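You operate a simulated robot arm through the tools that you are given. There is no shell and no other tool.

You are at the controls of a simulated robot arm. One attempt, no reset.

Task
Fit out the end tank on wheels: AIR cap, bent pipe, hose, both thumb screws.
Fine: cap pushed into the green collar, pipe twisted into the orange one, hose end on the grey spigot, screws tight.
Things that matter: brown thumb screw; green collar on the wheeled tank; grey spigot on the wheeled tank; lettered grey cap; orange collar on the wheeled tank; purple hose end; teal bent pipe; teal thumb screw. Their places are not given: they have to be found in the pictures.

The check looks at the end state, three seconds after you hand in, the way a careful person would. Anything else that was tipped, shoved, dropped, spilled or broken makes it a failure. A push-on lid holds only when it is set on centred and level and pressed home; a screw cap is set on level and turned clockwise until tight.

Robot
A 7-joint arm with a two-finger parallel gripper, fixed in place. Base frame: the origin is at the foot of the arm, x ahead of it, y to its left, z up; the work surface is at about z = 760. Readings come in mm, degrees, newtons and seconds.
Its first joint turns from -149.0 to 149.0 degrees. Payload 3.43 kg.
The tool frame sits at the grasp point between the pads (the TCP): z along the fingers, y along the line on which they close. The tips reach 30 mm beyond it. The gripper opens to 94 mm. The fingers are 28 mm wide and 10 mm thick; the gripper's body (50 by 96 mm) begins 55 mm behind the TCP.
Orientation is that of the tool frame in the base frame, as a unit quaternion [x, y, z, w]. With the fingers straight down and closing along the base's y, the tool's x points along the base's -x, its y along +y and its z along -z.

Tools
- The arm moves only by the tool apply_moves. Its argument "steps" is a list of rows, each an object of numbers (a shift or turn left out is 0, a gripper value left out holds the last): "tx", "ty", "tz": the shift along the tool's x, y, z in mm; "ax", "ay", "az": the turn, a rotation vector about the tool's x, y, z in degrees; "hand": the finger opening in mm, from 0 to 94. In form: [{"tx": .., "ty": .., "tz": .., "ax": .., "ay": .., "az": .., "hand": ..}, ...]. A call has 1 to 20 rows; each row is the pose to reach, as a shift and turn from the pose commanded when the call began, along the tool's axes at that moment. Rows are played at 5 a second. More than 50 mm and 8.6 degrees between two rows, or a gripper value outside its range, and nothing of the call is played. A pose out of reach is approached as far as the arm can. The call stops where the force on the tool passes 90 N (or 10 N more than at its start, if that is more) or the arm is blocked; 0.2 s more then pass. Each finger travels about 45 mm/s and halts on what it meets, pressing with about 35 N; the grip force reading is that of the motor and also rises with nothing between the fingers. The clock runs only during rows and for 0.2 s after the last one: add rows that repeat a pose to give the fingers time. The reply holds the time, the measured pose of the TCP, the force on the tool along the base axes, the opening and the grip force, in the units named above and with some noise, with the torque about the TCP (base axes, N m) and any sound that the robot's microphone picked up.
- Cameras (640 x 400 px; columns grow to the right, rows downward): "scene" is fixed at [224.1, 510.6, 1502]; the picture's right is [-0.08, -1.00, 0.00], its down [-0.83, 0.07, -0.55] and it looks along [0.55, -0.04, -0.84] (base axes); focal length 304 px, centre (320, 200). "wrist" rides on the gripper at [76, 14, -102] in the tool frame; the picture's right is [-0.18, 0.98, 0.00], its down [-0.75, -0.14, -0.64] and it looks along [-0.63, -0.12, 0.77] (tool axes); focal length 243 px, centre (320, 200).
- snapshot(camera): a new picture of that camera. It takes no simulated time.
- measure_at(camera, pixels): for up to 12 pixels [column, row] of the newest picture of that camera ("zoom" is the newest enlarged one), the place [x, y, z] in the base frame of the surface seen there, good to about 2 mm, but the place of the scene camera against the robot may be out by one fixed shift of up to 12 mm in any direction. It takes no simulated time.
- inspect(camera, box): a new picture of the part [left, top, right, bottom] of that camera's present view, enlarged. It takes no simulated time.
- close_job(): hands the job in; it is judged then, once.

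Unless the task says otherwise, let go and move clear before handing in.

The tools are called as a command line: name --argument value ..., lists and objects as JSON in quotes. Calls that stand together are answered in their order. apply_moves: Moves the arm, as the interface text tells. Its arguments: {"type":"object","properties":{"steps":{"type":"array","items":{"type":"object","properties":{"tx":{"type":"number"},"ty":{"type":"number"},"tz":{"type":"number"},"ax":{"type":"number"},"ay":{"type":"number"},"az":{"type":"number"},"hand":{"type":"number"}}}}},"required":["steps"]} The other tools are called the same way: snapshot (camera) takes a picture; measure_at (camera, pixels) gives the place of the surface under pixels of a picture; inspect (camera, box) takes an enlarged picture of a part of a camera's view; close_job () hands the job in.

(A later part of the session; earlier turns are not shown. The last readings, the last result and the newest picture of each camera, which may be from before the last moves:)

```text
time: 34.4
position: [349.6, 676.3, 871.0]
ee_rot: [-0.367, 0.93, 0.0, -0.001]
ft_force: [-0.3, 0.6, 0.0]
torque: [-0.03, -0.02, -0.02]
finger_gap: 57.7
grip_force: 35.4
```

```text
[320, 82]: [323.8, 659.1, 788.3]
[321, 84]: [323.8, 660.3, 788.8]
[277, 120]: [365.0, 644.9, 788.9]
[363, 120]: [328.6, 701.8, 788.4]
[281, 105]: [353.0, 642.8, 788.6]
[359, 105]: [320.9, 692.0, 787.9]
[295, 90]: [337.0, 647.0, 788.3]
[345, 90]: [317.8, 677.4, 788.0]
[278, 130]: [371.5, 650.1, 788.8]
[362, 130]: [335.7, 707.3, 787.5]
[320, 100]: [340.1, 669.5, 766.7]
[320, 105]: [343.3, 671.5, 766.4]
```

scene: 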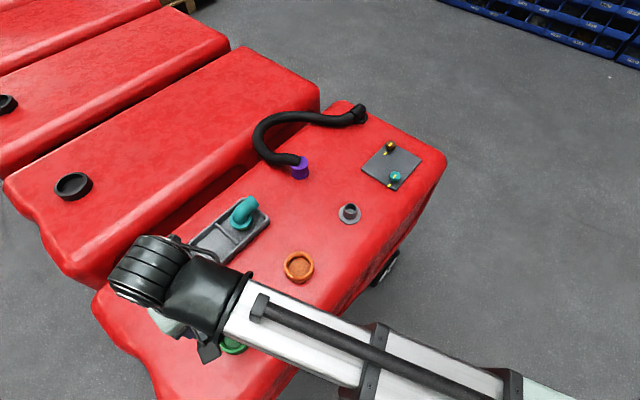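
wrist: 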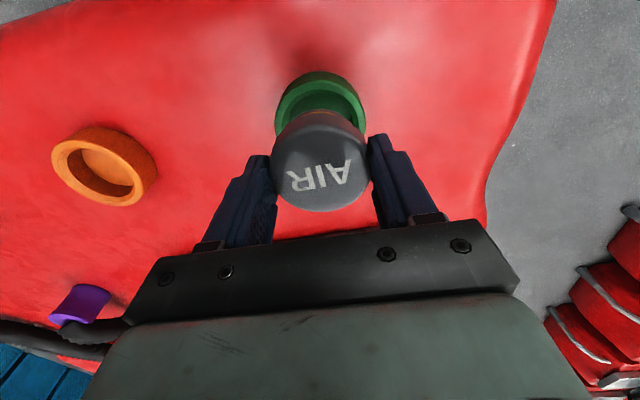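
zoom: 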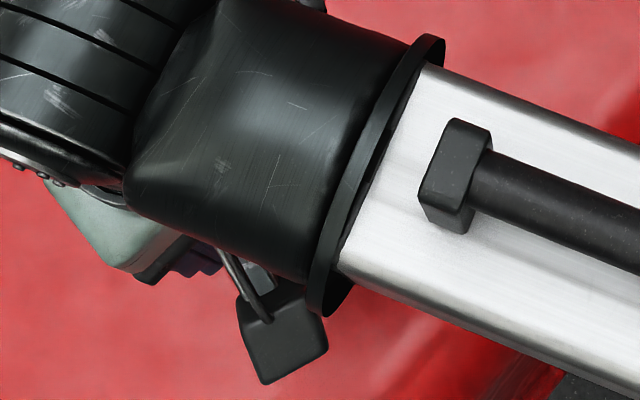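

measure_at --camera "wrist" --pixels '[[320, 208], [320, 210], [320, 211], [300, 208], [340, 208], [318, 130], [318, 125], [318, 120], [318, 135], [318, 115], [300, 130], [340, 130]]'

inspect --camera "wrist" --box '[260, 95, 380, 220]'

```text
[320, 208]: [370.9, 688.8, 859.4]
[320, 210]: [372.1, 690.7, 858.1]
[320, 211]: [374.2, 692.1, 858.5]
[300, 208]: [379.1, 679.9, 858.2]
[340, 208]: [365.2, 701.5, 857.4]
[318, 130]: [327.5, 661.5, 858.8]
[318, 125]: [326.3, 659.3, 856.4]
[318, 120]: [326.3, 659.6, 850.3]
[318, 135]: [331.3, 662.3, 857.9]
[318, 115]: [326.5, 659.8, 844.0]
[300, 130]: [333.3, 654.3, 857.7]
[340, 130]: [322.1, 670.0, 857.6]
```

```text
3.20 times, centred on (320, 158) of wrist
```

zoom: 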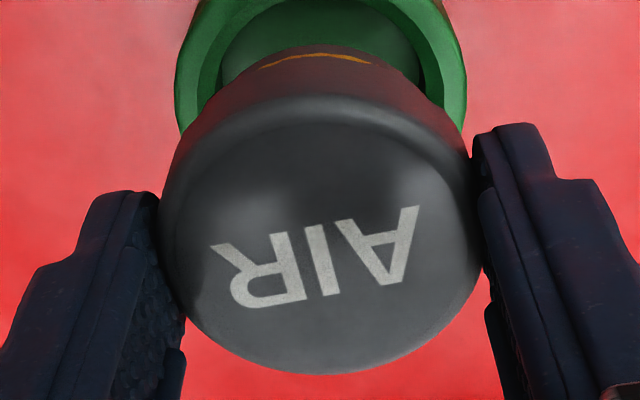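

measure_at --camera "wrist" --pixels '[[278.3, 120], [281, 108], [288.5, 97.5], [302, 88.5], [320, 84.6], [338, 88.5], [350, 96], [359, 108], [362.6, 120], [279, 130], [362, 130], [310, 86]]'

inspect --camera "wrist" --box '[265, 65, 375, 145]'

```text
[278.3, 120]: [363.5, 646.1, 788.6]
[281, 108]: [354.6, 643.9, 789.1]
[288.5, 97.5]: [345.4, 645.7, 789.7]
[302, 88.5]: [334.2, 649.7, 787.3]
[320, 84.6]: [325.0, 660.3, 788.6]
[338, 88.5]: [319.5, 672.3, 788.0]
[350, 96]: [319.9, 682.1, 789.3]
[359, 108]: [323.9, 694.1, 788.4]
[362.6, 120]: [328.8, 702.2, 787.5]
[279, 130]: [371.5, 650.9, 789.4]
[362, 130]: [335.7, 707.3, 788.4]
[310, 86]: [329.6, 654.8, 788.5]
```

```text
5.00 times, centred on (320, 105) of wrist
```

zoom: 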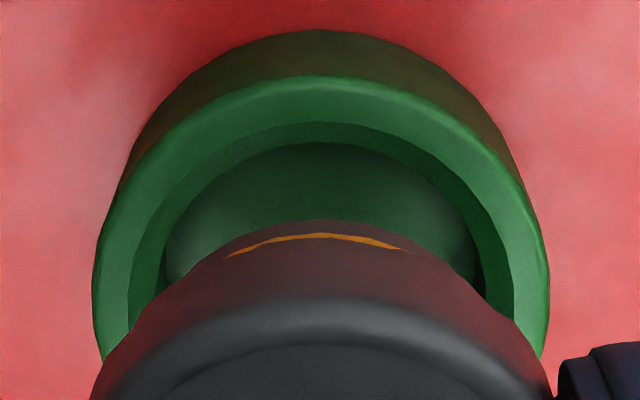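

Fitting circles to the rim and to the cap gives the collar about 2 mm toward -x of the tool from the cap, and centred in y. I'll correct that and lower slowly into the collar mouth.

apply_moves --steps '[{"tx": -2}, {"tx": -2, "tz": 12}, {"tx": -2, "tz": 22}, {"tx": -2, "tz": 26}, {"tx": -2, "tz": 29}, {"tx": -2, "tz": 31}, {"tx": -2, "tz": 31}]'

inspect --camera "wrist" --box '[240, 80, 400, 220]'

```text
time: 36.0
position: [349.8, 678.9, 840.6]
ee_rot: [-0.366, 0.93, 0.001, 0.0]
ft_force: [-0.6, -0.1, -1.0]
torque: [-0.05, 0.03, -0.01]
finger_gap: 57.6
grip_force: 34.7
```

```text
2.86 times, centred on (320, 150) of wrist
```

zoom: 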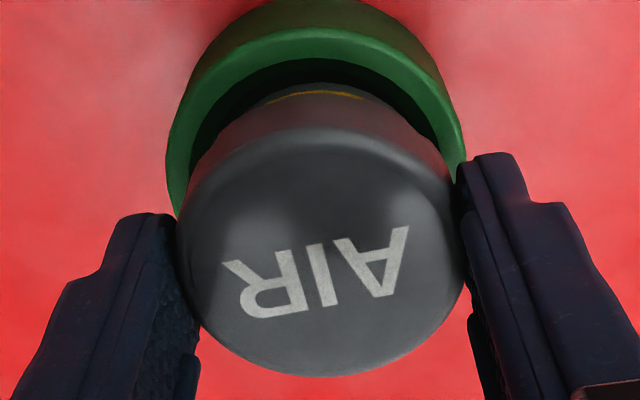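

inspect --camera "wrist" --box '[265, 75, 375, 155]'

measure_at --camera "wrist" --pixels '[[320, 93], [320, 95], [320, 97], [320, 100], [320, 103], [320, 108], [320, 113], [320, 117], [320, 121], [320, 125], [320, 130], [320, 134]]'

```text
5.00 times, centred on (320, 115) of wrist
```

zoom: 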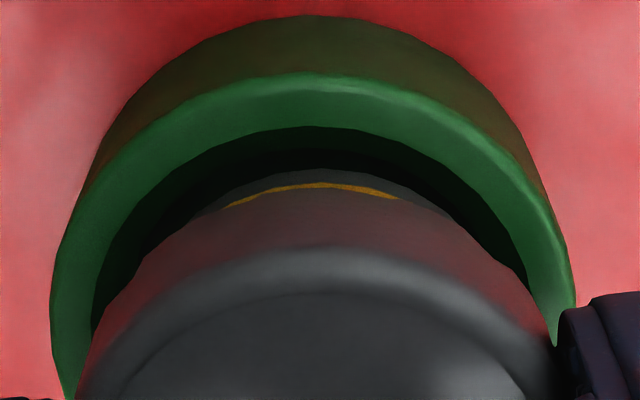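

```text
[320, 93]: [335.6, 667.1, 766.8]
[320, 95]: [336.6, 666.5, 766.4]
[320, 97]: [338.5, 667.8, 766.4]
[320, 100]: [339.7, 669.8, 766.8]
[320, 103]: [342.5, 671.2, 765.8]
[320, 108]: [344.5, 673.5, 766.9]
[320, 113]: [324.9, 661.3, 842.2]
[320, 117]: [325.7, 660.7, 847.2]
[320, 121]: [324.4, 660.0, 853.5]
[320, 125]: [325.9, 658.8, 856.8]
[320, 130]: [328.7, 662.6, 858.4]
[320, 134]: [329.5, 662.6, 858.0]
```

measure_at --camera "zoom" --pixels '[[320, 85], [320, 115], [320, 123], [320, 140], [320, 175], [320, 187], [320, 205], [320, 225], [70, 300], [560, 300], [100, 200], [520, 180]]'

```text
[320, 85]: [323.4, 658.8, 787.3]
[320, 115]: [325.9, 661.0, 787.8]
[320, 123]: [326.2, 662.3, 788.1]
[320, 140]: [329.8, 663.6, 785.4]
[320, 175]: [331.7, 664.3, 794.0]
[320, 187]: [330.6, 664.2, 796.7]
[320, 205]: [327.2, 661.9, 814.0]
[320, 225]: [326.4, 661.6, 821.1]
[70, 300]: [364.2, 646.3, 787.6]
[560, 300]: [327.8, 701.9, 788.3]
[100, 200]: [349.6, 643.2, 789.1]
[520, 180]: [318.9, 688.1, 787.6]
```

The zoom measurements show the plug, with its O-ring, just above the rim plane. The cap is within about 1 mm of the collar's centre. I'll nudge -0.8 mm and lower in small steps, watching the force.

apply_moves --steps '[{"tx": -0.8, "tz": 2}, {"tx": -0.8, "tz": 4}, {"tx": -0.8, "tz": 6}, {"tx": -0.8, "tz": 8}, {"tx": -0.8, "tz": 10}, {"tx": -0.8, "tz": 10}]'

inspect --camera "wrist" --box '[240, 80, 400, 220]'

```text
time: 37.4
position: [351.8, 677.8, 829.9]
ee_rot: [-0.367, 0.93, 0.0, 0.0]
ft_force: [-0.1, 0.5, 3.5]
torque: [0.09, 0.01, 0.02]
finger_gap: 57.9
grip_force: 34.8
```

```text
2.86 times, centred on (320, 150) of wrist
```

zoom: 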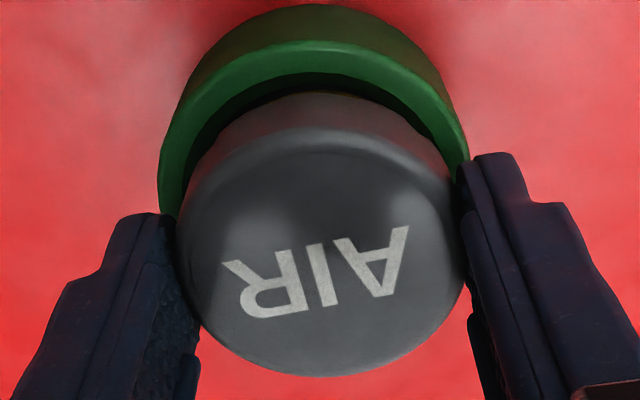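

measure_at --camera "zoom" --pixels '[[170, 190], [185, 140], [215, 95], [260, 68], [310, 58], [360, 62], [400, 80], [440, 120], [460, 150], [320, 110], [260, 115], [380, 115]]'

```text
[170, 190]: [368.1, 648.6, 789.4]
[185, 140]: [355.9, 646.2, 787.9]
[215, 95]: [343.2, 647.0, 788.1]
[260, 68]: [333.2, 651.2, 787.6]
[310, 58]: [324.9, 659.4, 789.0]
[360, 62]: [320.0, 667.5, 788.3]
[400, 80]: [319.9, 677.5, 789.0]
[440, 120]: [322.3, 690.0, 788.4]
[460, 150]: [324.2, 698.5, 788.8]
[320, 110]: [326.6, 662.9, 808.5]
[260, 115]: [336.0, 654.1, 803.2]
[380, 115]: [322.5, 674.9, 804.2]
```

The fits put the collar centre at (352.0,678.0) and the cap at (351.1,678.7). I'll shift -1 mm in tool y and keep pressing gradually.

apply_moves --steps '[{"ty": -1.0, "tz": -1}, {"ty": -1.0, "tz": 0}, {"ty": -1.0, "tz": 1}, {"ty": -1.0, "tz": 2}, {"ty": -1.0, "tz": 3}, {"ty": -1.0, "tz": 4}, {"ty": -1.0, "tz": 5}, {"ty": -1.0, "tz": 5}]'

inspect --camera "wrist" --box '[240, 80, 400, 220]'

```text
time: 39.2
position: [351.0, 677.4, 824.9]
ee_rot: [-0.367, 0.93, 0.0, 0.0]
ft_force: [-0.4, 0.4, -0.1]
torque: [0.05, -0.02, 0.05]
finger_gap: 57.9
grip_force: 35.3
```

```text
2.86 times, centred on (320, 150) of wrist
```

zoom: 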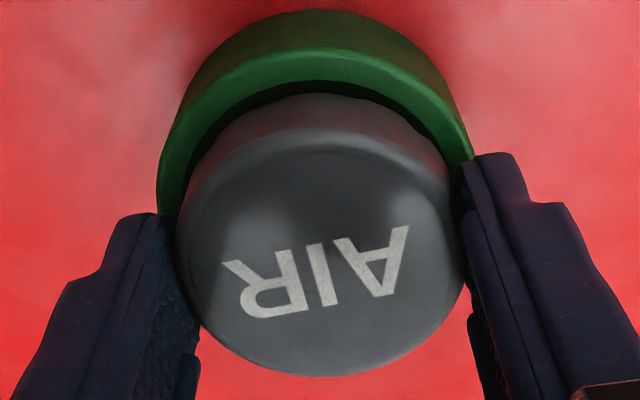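

No resistance yet. I'll keep lowering in 1 mm steps.

apply_moves --steps '[{"tz": 1}, {"tz": 2}, {"tz": 3}, {"tz": 4}, {"tz": 5}, {"tz": 6}, {"tz": 6}]'

inspect --camera "wrist" --box '[240, 80, 400, 220]'

```text
time: 40.8
position: [352.2, 678.1, 820.3]
ee_rot: [-0.366, 0.93, 0.0, 0.001]
ft_force: [0.0, 3.5, 22.2]
torque: [0.17, -0.09, -0.06]
finger_gap: 58.0
grip_force: 34.7
```

```text
2.86 times, centred on (320, 150) of wrist
```

zoom: 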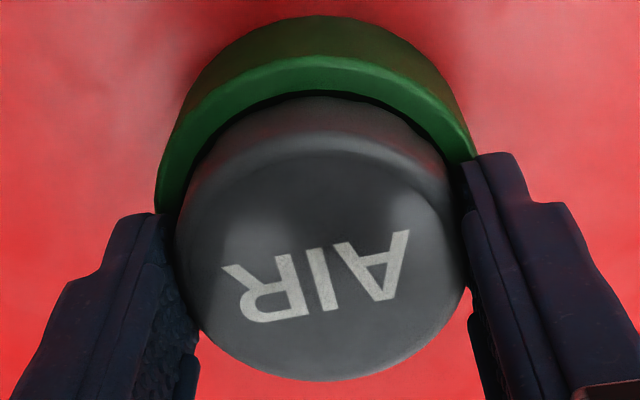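

Resistance is building (22 N), which is the O-ring engaging squarely. I'll press further.

apply_moves --steps '[{"tz": 1}, {"tz": 2}, {"tz": 3}, {"tz": 4}, {"tz": 5}, {"tz": 6}, {"tz": 6}]'

inspect --camera "wrist" --box '[240, 80, 400, 220]'

```text
time: 42.1
position: [351.5, 677.8, 817.3]
ee_rot: [-0.368, 0.93, 0.001, 0.002]
ft_force: [-5.4, -5.5, 24.2]
torque: [-0.63, 0.31, -0.07]
finger_gap: 58.1
grip_force: 35.1
stopped in row 6: the force on the tool passed its limit at 92 N (the readings are from after the stop); the commanded pose is now the measured one
```

```text
2.86 times, centred on (320, 150) of wrist
```

zoom: 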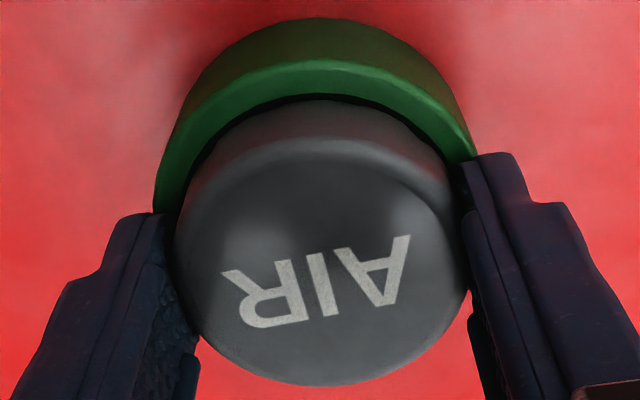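

measure_at --camera "zoom" --pixels '[[320, 340], [230, 230], [410, 230], [320, 180], [250, 180], [390, 180], [250, 320], [390, 320], [320, 80], [320, 260]]'

snapshot --camera "scene"

```text
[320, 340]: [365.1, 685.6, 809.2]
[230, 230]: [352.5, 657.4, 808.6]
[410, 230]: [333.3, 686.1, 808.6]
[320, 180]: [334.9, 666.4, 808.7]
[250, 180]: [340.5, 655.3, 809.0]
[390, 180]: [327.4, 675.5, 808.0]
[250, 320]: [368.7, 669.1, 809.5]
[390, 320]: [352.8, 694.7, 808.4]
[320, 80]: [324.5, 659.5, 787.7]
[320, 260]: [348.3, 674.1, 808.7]
```

```text
taken
```

scene: 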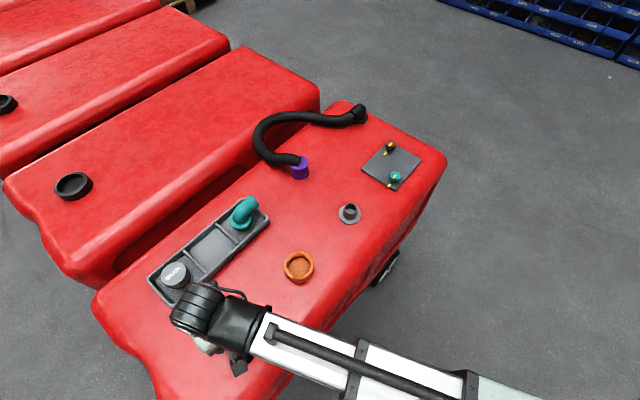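

The cap top is level at 808.7, but the fingertips (z≈787) slid down to the collar rim, so part of that 92 N went into the rim. I'll release, rise, close the fingers and press on the middle of the cap.

apply_moves --steps '[{"hand": 62}, {"hand": 72}, {"tz": -10, "hand": 76}, {"tz": -35, "hand": 76}, {"tz": -60, "hand": 76}, {"tz": -60, "hand": 76}]'

snapshot --camera "wrist"

inspect --camera "wrist" --box '[240, 60, 400, 180]'

```text
time: 43.5
position: [352.8, 678.5, 877.3]
ee_rot: [-0.367, 0.93, 0.001, 0.001]
ft_force: [0.0, -0.2, -0.2]
torque: [-0.01, 0.02, -0.01]
finger_gap: 76.2
grip_force: 0.0
```

```text
taken
```

wrist: 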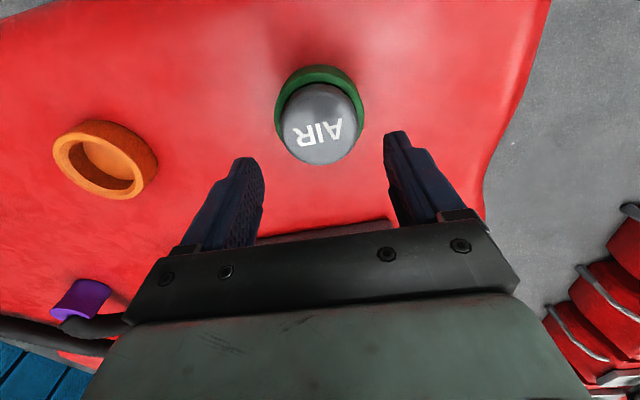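

```text
3.33 times, centred on (320, 120) of wrist
```

zoom: 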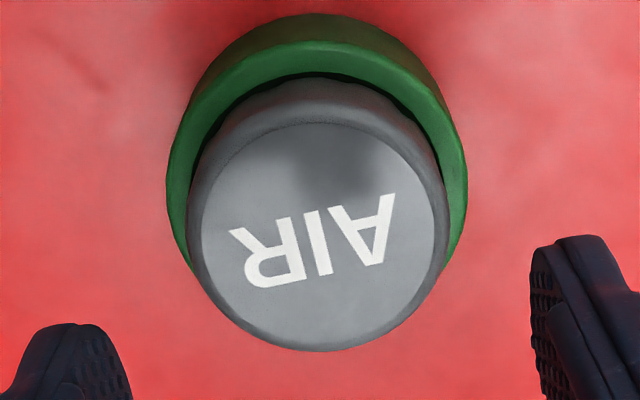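

The cap is in the collar and centred under the TCP. I'll close the fingers and press on its middle.

apply_moves --steps '[{"hand": 50}, {"hand": 30}, {"hand": 12}, {"hand": 0}, {"hand": 0}, {"tz": 20, "hand": 0}, {"tz": 33, "hand": 0}, {"tz": 36, "hand": 0}, {"tz": 37, "hand": 0}, {"tz": 38, "hand": 0}, {"tz": 39, "hand": 0}, {"tz": 40, "hand": 0}, {"tz": 41, "hand": 0}, {"tz": 42, "hand": 0}, {"tz": 43, "hand": 0}, {"tz": 44, "hand": 0}, {"tz": 45, "hand": 0}, {"tz": 46, "hand": 0}]'

inspect --camera "wrist" --box '[240, 80, 400, 220]'

```text
time: 46.9
position: [352.9, 678.5, 838.2]
ee_rot: [-0.367, 0.93, 0.003, 0.003]
ft_force: [-4.6, -6.2, 30.9]
torque: [-0.3, 0.24, -0.01]
finger_gap: 0.0
grip_force: 33.0
stopped in row 17: the force on the tool passed its limit at 94 N (the readings are from after the stop); the commanded pose is now the measured one
```

```text
2.86 times, centred on (320, 150) of wrist
```

zoom: 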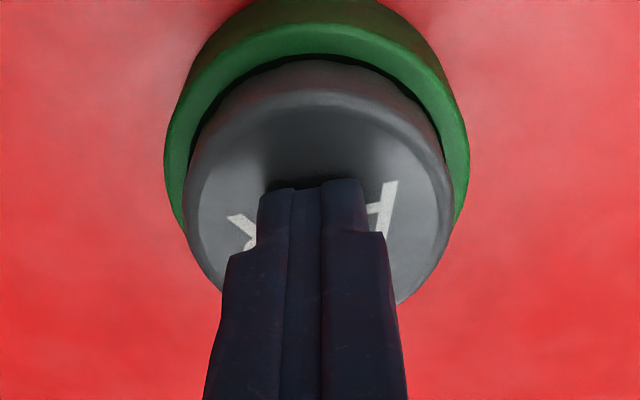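

The cap held at 808.5 under 94 N, so it's pressed home. I'll rise and go look at the pipe.

apply_moves --steps '[{"tz": -30}, {"tz": -70, "hand": 40}, {"tz": -115, "hand": 70}, {"tx": -30, "ty": -28, "tz": -125, "hand": 94}, {"tx": -60, "ty": -56, "tz": -130}, {"tx": -91, "ty": -84, "tz": -130}, {"tx": -121, "ty": -111, "tz": -130}, {"tx": -151, "ty": -139, "tz": -130}, {"tx": -182, "ty": -167, "tz": -130}, {"tx": -212, "ty": -195, "tz": -130}, {"tx": -212, "ty": -195, "tz": -130}]'

snapshot --camera "wrist"

snapshot --camera "scene"

```text
time: 49.3
position: [641.1, 682.2, 967.3]
ee_rot: [-0.367, 0.93, 0.003, 0.003]
ft_force: [0.0, 0.3, -0.4]
torque: [-0.04, 0.02, 0.0]
finger_gap: 93.9
grip_force: 0.1
```

```text
taken
```

wrist: 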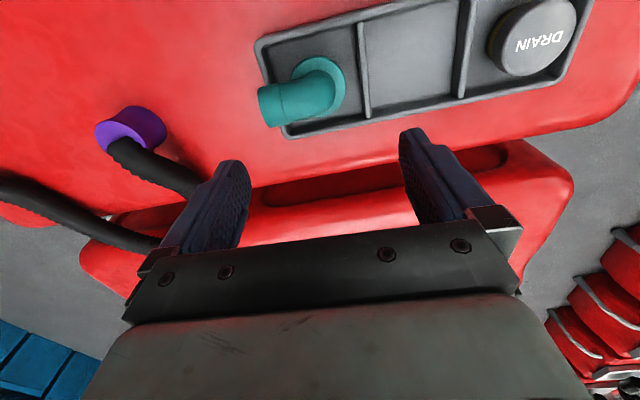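

```text
taken
```

scene: 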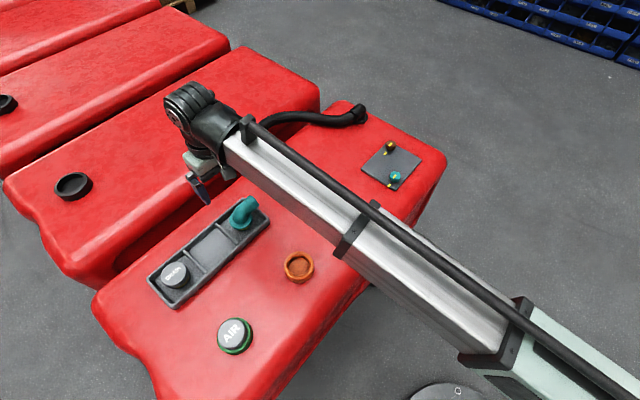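

inspect --camera "wrist" --box '[240, 20, 380, 150]'

measure_at --camera "wrist" --pixels '[[318, 70], [300, 90], [322, 85], [340, 75], [285, 95], [262, 100], [270, 115], [318, 60], [332, 65], [335, 100], [305, 75], [280, 85]]'

inspect --camera "scene" --box '[200, 180, 330, 370]'

inspect --camera "scene" --box '[210, 185, 290, 245]'

```text
3.08 times, centred on (310, 85) of wrist
```

zoom: 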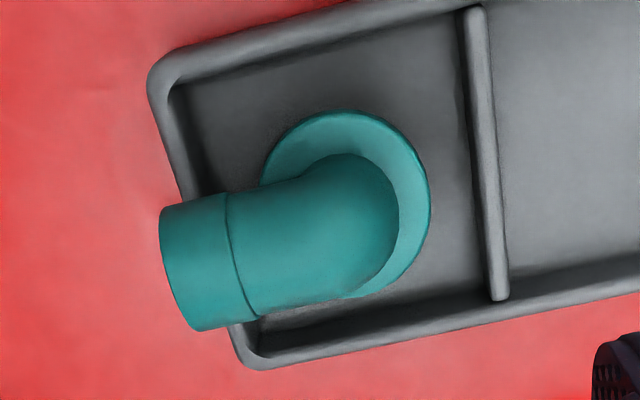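

```text
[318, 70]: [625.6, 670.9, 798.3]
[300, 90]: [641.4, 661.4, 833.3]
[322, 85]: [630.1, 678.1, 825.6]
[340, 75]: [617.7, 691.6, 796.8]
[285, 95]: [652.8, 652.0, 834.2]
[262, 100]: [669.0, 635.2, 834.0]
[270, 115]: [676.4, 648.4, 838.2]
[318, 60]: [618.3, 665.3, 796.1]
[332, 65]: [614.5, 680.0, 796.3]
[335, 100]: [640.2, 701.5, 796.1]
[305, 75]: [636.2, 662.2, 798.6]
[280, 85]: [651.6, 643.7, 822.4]
```

```text
2.11 times, centred on (265, 275) of scene
```

zoom: 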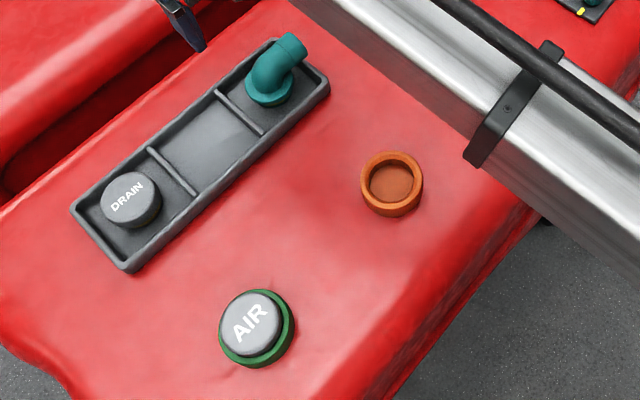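

```text
6.67 times, centred on (250, 215) of scene
```

zoom: 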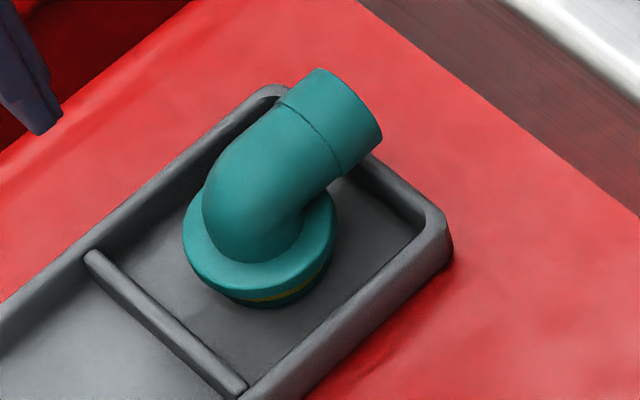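

The pipe's flange centre is at about (638,678) with its top at z≈796.5. The tube is about 37 mm across and its outlet points along -y of the tool. I'll rotate the gripper -90° to straddle the elbow, which leaves room to twist clockwise, and come lower.

apply_moves --steps '[{"tx": 4.9, "ty": -0.9, "az": -8, "hand": 80}, {"tx": 4.9, "ty": -0.9, "az": -16, "hand": 70}, {"tx": 4.9, "ty": -0.9, "az": -24, "hand": 60}, {"tx": 4.9, "ty": -0.9, "az": -32, "hand": 60}, {"tx": 4.9, "ty": -0.9, "az": -40, "hand": 60}, {"tx": 4.9, "ty": -0.9, "az": -48}, {"tx": 4.9, "ty": -0.9, "az": -56}, {"tx": 4.9, "ty": -0.9, "az": -64}, {"tx": 4.9, "ty": -0.9, "az": -72}, {"tx": 4.9, "ty": -0.9, "az": -80}, {"tx": 4.9, "ty": -0.9, "az": -86}, {"tx": 4.9, "ty": -0.9, "tz": 30, "az": -86}, {"tx": 4.9, "ty": -0.9, "tz": 60, "az": -86}, {"tx": 4.9, "ty": -0.9, "tz": 60, "az": -86}]'

snapshot --camera "wrist"

inspect --camera "wrist" --box '[240, 60, 400, 180]'

```text
time: 52.3
position: [638.4, 677.6, 906.4]
ee_rot: [0.903, -0.43, 0.0, -0.004]
ft_force: [0.0, 0.6, 0.6]
torque: [0.0, -0.03, -0.01]
finger_gap: 60.0
grip_force: 0.0
```

```text
taken
```

wrist: 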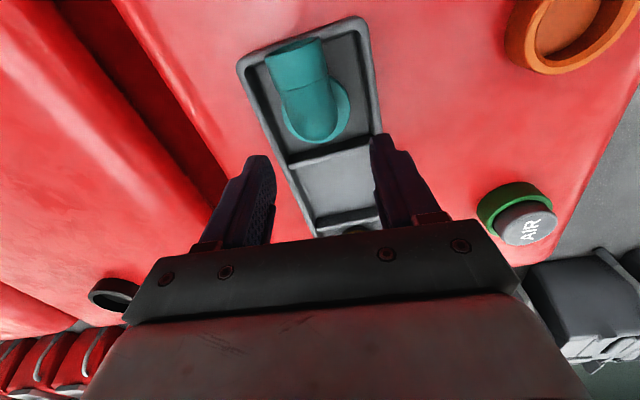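

```text
3.33 times, centred on (320, 120) of wrist
```

zoom: 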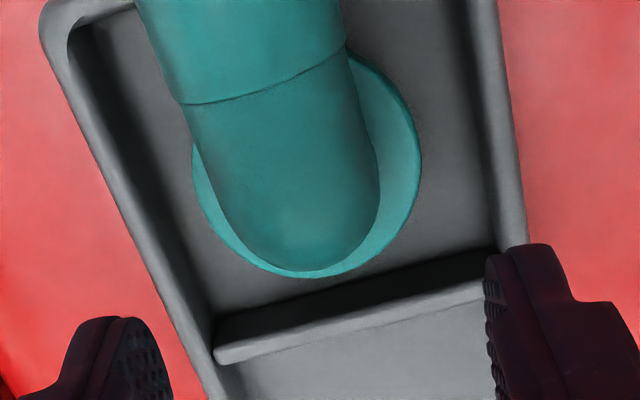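

measure_at --camera "zoom" --pixels '[[305, 215], [285, 150], [265, 95], [245, 40], [190, 110], [345, 70], [205, 160], [365, 130], [310, 272], [410, 120], [210, 215], [400, 210]]'

measure_at --camera "wrist" --pixels '[[315, 125], [310, 105], [303, 80], [295, 55], [293, 45], [290, 100], [333, 100], [278, 70], [325, 65], [340, 128], [346, 110], [295, 125]]'

```text
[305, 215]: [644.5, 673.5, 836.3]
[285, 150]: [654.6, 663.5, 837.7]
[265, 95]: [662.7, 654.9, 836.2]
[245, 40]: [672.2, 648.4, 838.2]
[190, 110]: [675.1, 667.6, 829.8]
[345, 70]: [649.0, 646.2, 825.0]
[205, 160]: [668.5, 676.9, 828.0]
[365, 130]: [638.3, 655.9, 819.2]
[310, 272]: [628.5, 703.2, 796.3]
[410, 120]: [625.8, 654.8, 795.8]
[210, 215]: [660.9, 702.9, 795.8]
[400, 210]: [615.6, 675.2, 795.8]
```

```text
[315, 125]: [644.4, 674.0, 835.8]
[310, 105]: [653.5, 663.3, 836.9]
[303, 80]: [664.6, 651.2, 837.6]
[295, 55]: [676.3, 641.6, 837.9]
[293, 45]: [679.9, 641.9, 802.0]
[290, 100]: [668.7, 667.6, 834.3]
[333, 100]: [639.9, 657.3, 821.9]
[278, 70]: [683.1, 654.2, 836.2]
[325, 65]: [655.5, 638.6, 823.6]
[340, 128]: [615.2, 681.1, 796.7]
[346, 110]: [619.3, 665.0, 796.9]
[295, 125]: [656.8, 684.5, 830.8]
```

The flange centre fits at about (641.3,680.3) and the outlet direction is -45°. I'll rotate -6° more, correct the small tilt, centre, descend to z≈830 and grip the elbow.

apply_moves --steps '[{"tx": -0.3, "ty": -3.9, "az": -6, "ax": -0.4, "ay": 0.2, "hand": 60}, {"tx": -0.3, "ty": -3.9, "tz": 35, "az": -6, "ax": -0.4, "ay": 0.2, "hand": 60}, {"tx": -0.3, "ty": -3.9, "tz": 60, "az": -6, "ax": -0.4, "ay": 0.2, "hand": 60}, {"tx": -0.3, "ty": -3.9, "tz": 76, "az": -6, "ax": -0.4, "ay": 0.2, "hand": 60}, {"tx": -0.3, "ty": -3.9, "tz": 76, "az": -6, "ax": -0.4, "ay": 0.2, "hand": 60}]'

snapshot --camera "wrist"

inspect --camera "wrist" --box '[230, 80, 410, 220]'

```text
time: 53.5
position: [641.6, 680.1, 830.8]
ee_rot: [0.924, -0.382, 0.001, 0.0]
ft_force: [-0.3, -0.2, -1.1]
torque: [-0.01, 0.02, 0.0]
finger_gap: 60.2
grip_force: 0.0
```

```text
taken
```

wrist: 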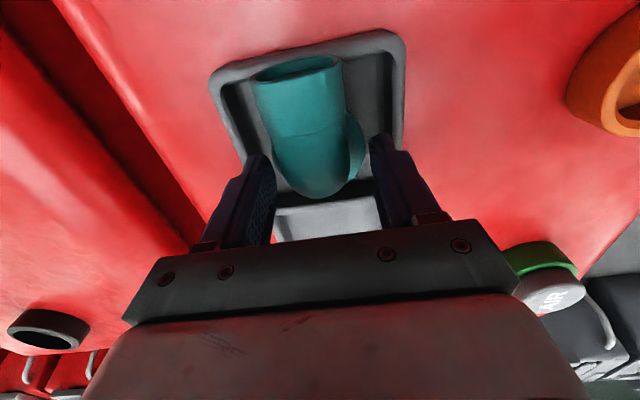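

```text
2.86 times, centred on (320, 150) of wrist
```

zoom: 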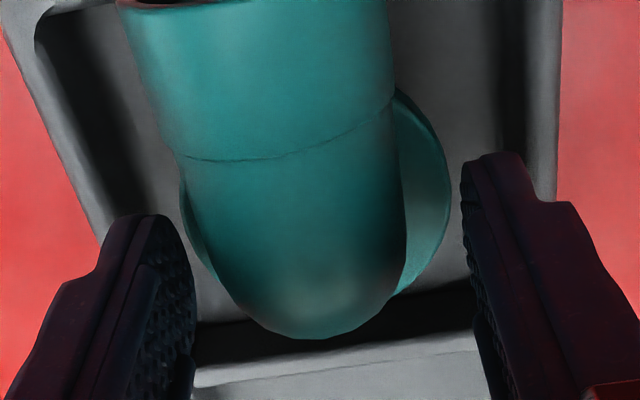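

apply_moves --steps '[{"hand": 52}, {"hand": 46}, {"hand": 42}, {"hand": 40}, {"hand": 38}, {"hand": 38}]'

inspect --camera "wrist" --box '[230, 80, 410, 220]'

```text
time: 54.9
position: [640.8, 679.9, 829.8]
ee_rot: [0.924, -0.382, 0.001, 0.001]
ft_force: [0.6, -0.7, 0.8]
torque: [0.0, -0.01, -0.03]
finger_gap: 38.2
grip_force: 0.4
```

```text
2.86 times, centred on (320, 150) of wrist
```

zoom: 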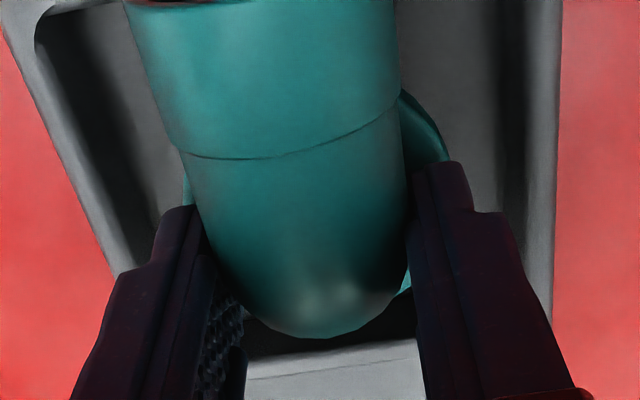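

The fingers straddle the elbow evenly. I'll close onto it.

apply_moves --steps '[{"hand": 34}, {"hand": 30}, {"hand": 26}, {"hand": 26}, {"hand": 26}]'

inspect --camera "wrist" --box '[230, 80, 410, 220]'

```text
time: 56.1
position: [640.0, 679.8, 830.1]
ee_rot: [0.924, -0.382, 0.001, 0.0]
ft_force: [0.2, 0.2, 0.1]
torque: [-0.03, 0.0, -0.01]
finger_gap: 36.7
grip_force: 34.9
```

```text
2.86 times, centred on (320, 150) of wrist
```

zoom: 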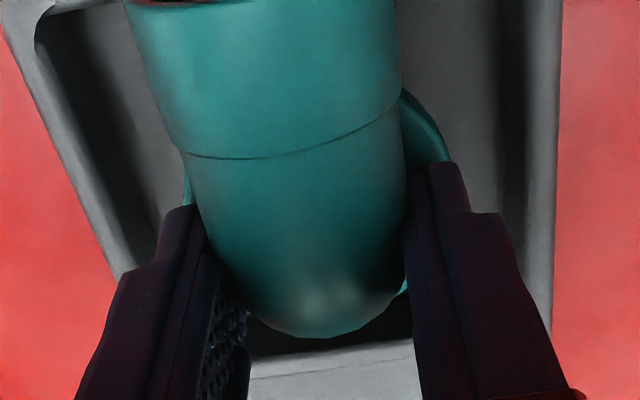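

It's gripped at 36.7 mm. I'll lift and check that it's held level.

apply_moves --steps '[{"tz": -10}, {"tz": -40}, {"tz": -80}, {"tz": -120}, {"tz": -120}]'

snapshot --camera "wrist"

inspect --camera "scene" --box '[180, 130, 300, 250]'

```text
time: 57.3
position: [640.0, 680.8, 951.4]
ee_rot: [0.924, -0.381, 0.0, 0.0]
ft_force: [-0.1, 0.1, -1.6]
torque: [0.05, -0.02, -0.02]
finger_gap: 36.7
grip_force: 35.3
```

```text
taken
```

wrist: 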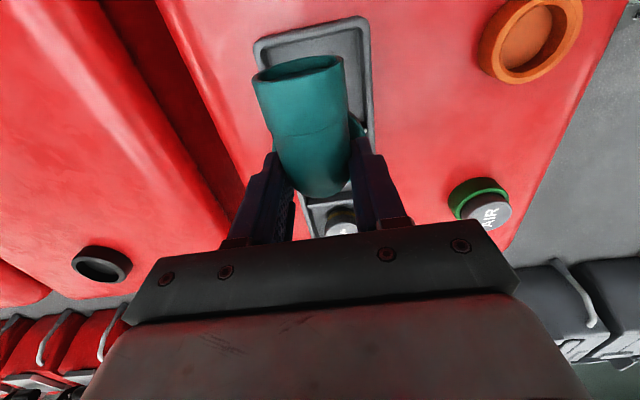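

```text
3.33 times, centred on (240, 190) of scene
```

zoom: 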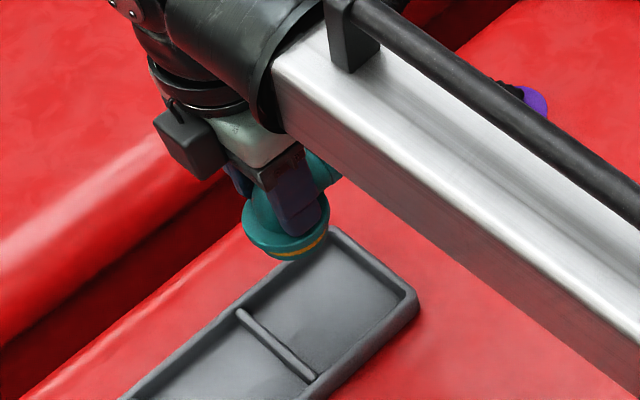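

The pipe is held upright. I'll measure the orange collar's rim from this view at about (530,40).

measure_at --camera "wrist" --pixels '[[497, 60], [510, 72], [530, 76], [555, 62], [573, 38], [577, 15], [500, 30], [515, 10], [525, 40], [490, 55]]'

inspect --camera "wrist" --box '[470, 0, 600, 90]'

```text
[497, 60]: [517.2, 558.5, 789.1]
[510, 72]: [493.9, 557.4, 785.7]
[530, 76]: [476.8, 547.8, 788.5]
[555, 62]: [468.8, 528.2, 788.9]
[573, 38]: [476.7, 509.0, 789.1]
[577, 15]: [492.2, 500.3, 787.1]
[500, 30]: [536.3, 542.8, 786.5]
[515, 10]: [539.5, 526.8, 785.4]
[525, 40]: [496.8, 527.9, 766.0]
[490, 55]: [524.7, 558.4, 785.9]
```

```text
4.44 times, centred on (535, 45) of wrist
```

zoom: 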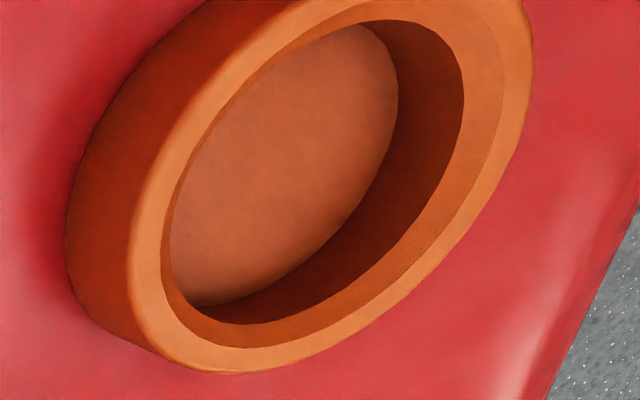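

The orange collar is at about (501,530) with its rim at z≈788.5. The held elbow will hide it from straight above, so I'll stop about 95 mm short and measure the rim from there.

apply_moves --steps '[{"tx": 3, "ty": 40}, {"tx": 6, "ty": 80}, {"tx": 8, "ty": 110}, {"tx": 8, "ty": 110}]'

snapshot --camera "wrist"

inspect --camera "wrist" --box '[340, 30, 480, 150]'

```text
time: 58.3
position: [567.7, 597.0, 950.9]
ee_rot: [0.924, -0.381, 0.001, -0.001]
ft_force: [-0.4, 0.3, -1.7]
torque: [0.01, 0.0, -0.01]
finger_gap: 36.6
grip_force: 35.1
```

```text
taken
```

wrist: 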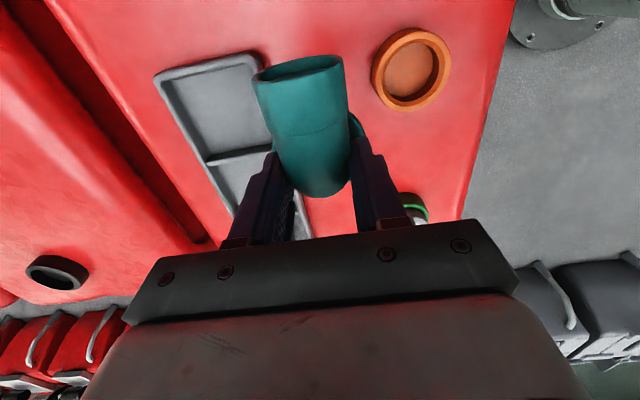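

```text
3.33 times, centred on (410, 90) of wrist
```

zoom: 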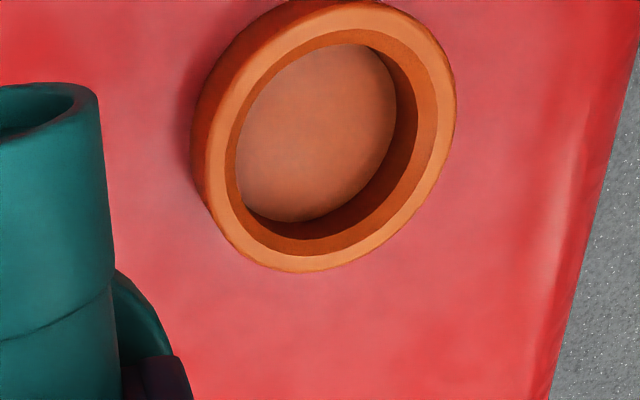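

measure_at --camera "zoom" --pixels '[[218, 150], [228, 200], [255, 238], [300, 257], [350, 247], [400, 208], [433, 150], [444, 90], [425, 45], [370, 15], [300, 30], [250, 80]]'

measure_at --camera "wrist" --pixels '[[379.4, 75], [390.5, 101], [404, 107], [419, 104], [434, 92.4], [444, 75], [447, 57], [441.5, 43.5], [425, 34.5], [404, 39], [389, 54], [382.4, 90]]'

```text
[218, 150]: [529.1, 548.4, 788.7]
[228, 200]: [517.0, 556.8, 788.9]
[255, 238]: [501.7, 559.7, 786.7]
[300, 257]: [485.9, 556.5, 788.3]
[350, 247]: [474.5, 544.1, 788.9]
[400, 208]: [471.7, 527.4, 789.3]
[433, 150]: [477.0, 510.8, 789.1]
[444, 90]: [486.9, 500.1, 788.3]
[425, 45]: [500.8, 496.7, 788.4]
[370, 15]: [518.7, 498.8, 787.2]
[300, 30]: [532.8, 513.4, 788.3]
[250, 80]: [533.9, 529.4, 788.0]
```

```text
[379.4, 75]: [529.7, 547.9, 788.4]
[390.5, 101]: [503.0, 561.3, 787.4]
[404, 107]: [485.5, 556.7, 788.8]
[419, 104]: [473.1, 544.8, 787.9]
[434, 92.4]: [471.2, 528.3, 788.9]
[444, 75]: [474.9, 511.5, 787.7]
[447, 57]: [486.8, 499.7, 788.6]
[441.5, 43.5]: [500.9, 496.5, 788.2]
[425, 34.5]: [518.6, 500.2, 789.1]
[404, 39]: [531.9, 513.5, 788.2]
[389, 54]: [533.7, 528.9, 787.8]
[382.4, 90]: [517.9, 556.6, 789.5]
```

The collar's centre is at (502.4,528.6), mid-ring radius 31.3. Now I'll find where the pipe's flange axis sits relative to the TCP.

inspect --camera "wrist" --box '[230, 50, 410, 220]'

inspect --camera "scene" --box '[200, 160, 330, 290]'

```text
2.35 times, centred on (320, 135) of wrist
```

zoom: 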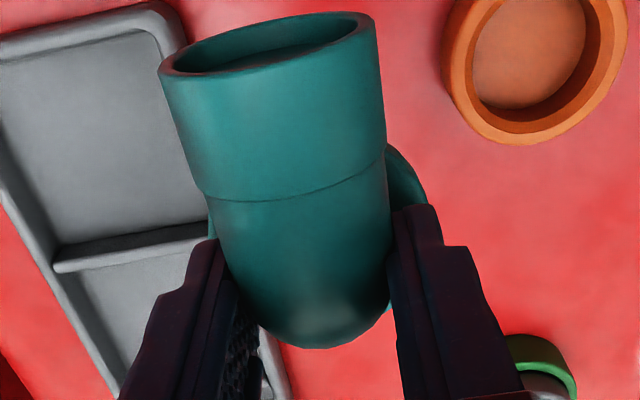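

```text
3.08 times, centred on (265, 225) of scene
```

zoom: 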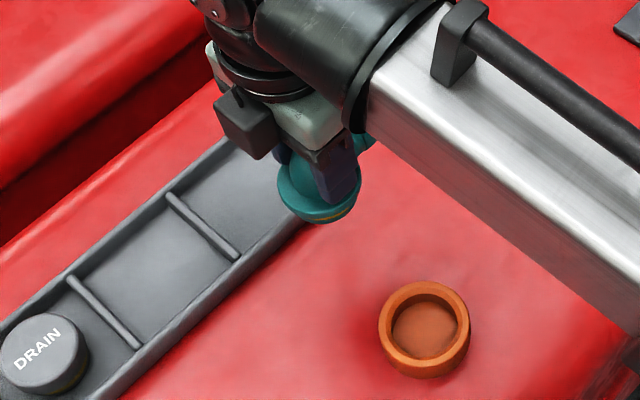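

The scene camera sees both the flange at zoom (320,205) and the collar at zoom (425,330), so I'll measure both there to get their relative positions.

measure_at --camera "zoom" --pixels '[[283, 192], [292, 202], [303, 209], [318, 213], [333, 211], [346, 204], [357, 190], [280, 178], [360, 180], [385, 330], [425, 372], [463, 330]]'

inspect --camera "scene" --box '[270, 200, 340, 250]'

```text
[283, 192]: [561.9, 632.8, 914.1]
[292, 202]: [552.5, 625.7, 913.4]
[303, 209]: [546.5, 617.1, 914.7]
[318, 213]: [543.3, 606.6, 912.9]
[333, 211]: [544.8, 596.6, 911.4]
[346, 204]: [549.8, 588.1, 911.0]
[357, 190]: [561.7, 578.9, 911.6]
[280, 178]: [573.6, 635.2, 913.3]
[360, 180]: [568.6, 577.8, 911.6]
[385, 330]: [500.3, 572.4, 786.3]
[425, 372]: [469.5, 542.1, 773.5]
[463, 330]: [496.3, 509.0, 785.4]
```

```text
8.00 times, centred on (305, 225) of scene
```

zoom: 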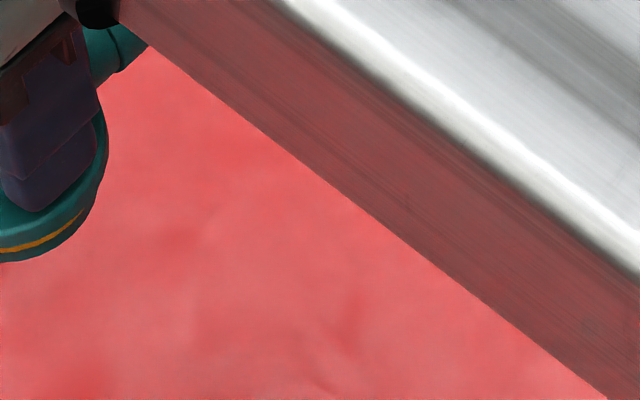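

inspect --camera "scene" --box '[265, 235, 335, 295]'

```text
6.67 times, centred on (300, 265) of scene
```

zoom: 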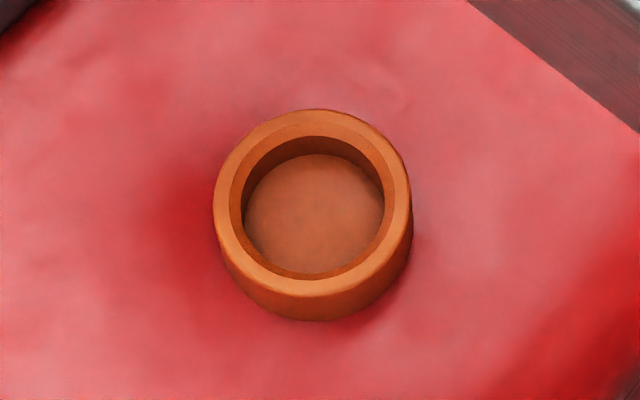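

measure_at --camera "zoom" --pixels '[[222, 205], [402, 202], [312, 121], [312, 287], [247, 148], [376, 148], [250, 264], [372, 266], [226, 180], [399, 178], [226, 230], [398, 232]]'

```text
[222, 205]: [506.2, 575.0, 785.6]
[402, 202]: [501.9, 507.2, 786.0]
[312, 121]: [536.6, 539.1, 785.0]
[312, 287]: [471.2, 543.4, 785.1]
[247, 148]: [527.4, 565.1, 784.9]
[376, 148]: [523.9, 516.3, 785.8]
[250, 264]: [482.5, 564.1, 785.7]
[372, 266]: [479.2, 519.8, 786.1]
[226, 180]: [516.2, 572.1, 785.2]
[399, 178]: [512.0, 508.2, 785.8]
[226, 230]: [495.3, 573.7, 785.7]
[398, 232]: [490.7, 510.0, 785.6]
```

inspect --camera "scene" --box '[240, 180, 300, 236]'

```text
7.14 times, centred on (270, 208) of scene
```

zoom: 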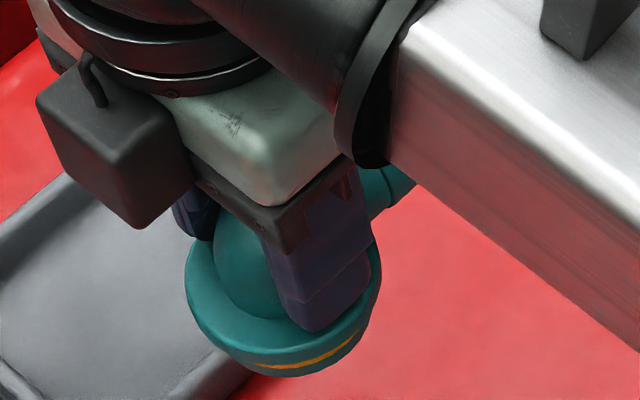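

measure_at --camera "zoom" --pixels '[[192, 255], [194, 280], [204, 305], [220, 322], [240, 336], [262, 343], [285, 345], [330, 335], [355, 317], [371, 295], [377, 265], [372, 250]]'

```text
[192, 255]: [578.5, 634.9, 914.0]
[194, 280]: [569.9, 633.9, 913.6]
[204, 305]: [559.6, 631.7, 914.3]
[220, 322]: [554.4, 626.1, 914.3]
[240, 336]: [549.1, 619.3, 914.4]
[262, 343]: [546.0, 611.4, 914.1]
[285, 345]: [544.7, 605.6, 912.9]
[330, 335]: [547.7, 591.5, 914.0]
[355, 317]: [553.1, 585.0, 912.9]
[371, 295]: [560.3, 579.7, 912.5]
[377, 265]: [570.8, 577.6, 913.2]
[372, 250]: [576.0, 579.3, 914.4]
```

The flange is level, and its scene-frame centre is (572,606.8) against the collar's (503.5,541.1). I'll move by that difference and come down to about 28 mm above the rim, then recheck with the scene camera.

apply_moves --steps '[{"tx": -0.7, "ty": 32}, {"tx": -1.4, "ty": 64}, {"tx": -2, "ty": 94.9}, {"tx": -2, "ty": 94.9, "tz": 30}, {"tx": -2, "ty": 94.9, "tz": 60}, {"tx": -2, "ty": 94.9, "tz": 70}, {"tx": -2, "ty": 94.9, "tz": 70}]'

snapshot --camera "wrist"

snapshot --camera "scene"

inspect --camera "scene" --box '[265, 225, 335, 285]'

```text
time: 59.9
position: [500.1, 531.6, 881.5]
ee_rot: [0.924, -0.382, 0.002, 0.0]
ft_force: [-0.2, -0.2, -1.0]
torque: [0.03, -0.02, -0.01]
finger_gap: 36.6
grip_force: 34.8
```

```text
taken
```

wrist: 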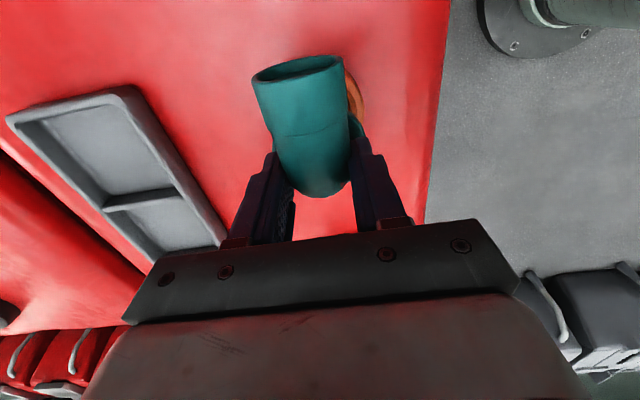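

```text
taken
```

scene: 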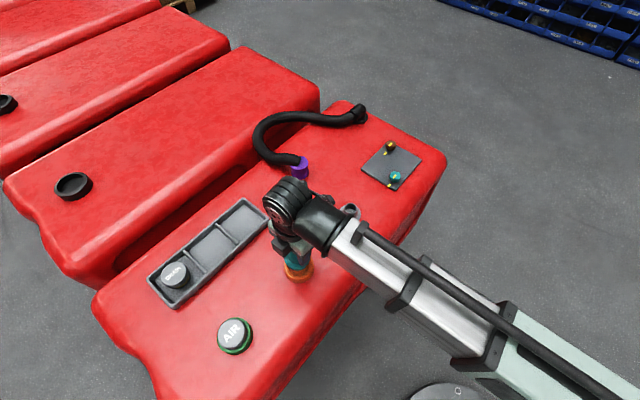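

```text
6.67 times, centred on (300, 255) of scene
```

zoom: 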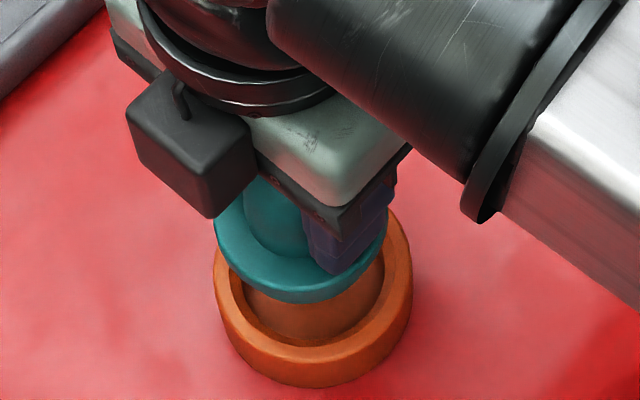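

measure_at --camera "zoom" --pixels '[[220, 235], [226, 255], [243, 273], [265, 284], [292, 290], [320, 287], [345, 277], [366, 262], [380, 243], [310, 362], [245, 340], [375, 340]]'

measure_at --camera "zoom" --pixels '[[221, 280], [230, 318], [270, 354], [340, 355], [395, 312], [403, 275], [400, 245]]'

```text
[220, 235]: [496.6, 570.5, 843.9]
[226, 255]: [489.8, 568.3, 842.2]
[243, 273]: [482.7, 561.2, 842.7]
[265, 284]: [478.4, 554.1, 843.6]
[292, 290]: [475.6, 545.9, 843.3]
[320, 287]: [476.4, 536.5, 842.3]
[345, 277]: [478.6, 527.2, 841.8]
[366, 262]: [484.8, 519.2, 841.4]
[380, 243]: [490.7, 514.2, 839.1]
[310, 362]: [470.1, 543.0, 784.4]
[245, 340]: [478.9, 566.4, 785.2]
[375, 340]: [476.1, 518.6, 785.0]
```

```text
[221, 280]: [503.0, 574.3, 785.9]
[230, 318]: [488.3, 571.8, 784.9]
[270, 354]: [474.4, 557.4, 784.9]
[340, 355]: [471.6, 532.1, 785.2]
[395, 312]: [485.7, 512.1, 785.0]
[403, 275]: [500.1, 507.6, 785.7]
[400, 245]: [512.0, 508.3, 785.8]
```

The flange (503.9,541.0) and the collar (503.5,541.1) agree in the scene frame. I'll lower to the rim and then slowly on in, watching the force.

apply_moves --steps '[{"tz": 15}, {"tz": 25}, {"tz": 29}, {"tz": 32}, {"tz": 34}, {"tz": 36}, {"tz": 38}, {"tz": 40}, {"tz": 40}]'

inspect --camera "scene" --box '[265, 225, 335, 285]'

```text
time: 61.9
position: [500.6, 531.9, 840.9]
ee_rot: [0.924, -0.381, 0.001, 0.0]
ft_force: [-0.3, -0.7, -0.8]
torque: [0.01, -0.03, 0.0]
finger_gap: 36.6
grip_force: 34.8
```

```text
6.67 times, centred on (300, 255) of scene
```

zoom: 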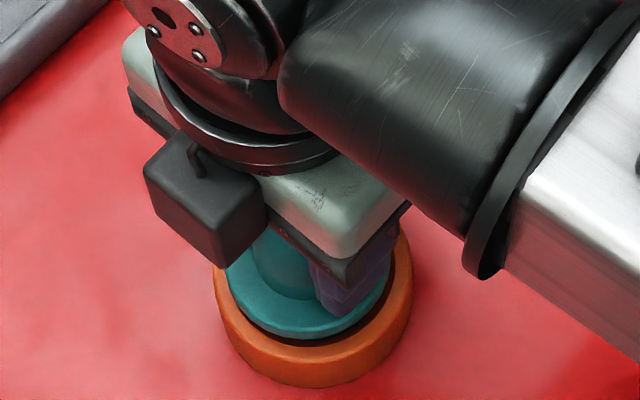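

It's entering cleanly with no force. I'll continue down in 1 mm steps.

apply_moves --steps '[{"tz": 2}, {"tz": 3}, {"tz": 4}, {"tz": 5}, {"tz": 6}, {"tz": 7}, {"tz": 8}, {"tz": 9}, {"tz": 9}]'

inspect --camera "scene" --box '[265, 225, 335, 285]'

```text
time: 63.9
position: [500.8, 530.6, 835.3]
ee_rot: [0.924, -0.382, 0.001, -0.002]
ft_force: [4.3, 7.2, 85.6]
torque: [-0.25, -0.55, 0.0]
finger_gap: 37.3
grip_force: 34.7
```

```text
6.67 times, centred on (300, 255) of scene
```

zoom: 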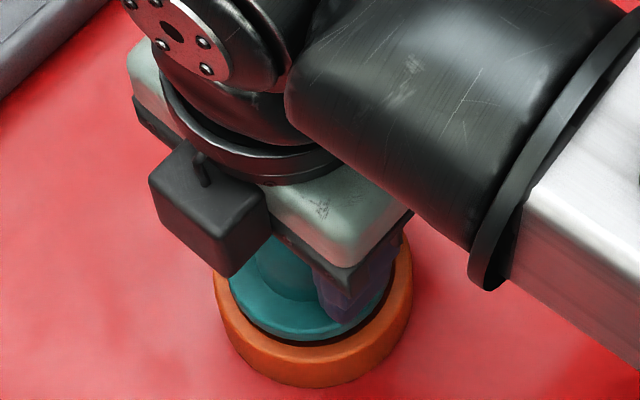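

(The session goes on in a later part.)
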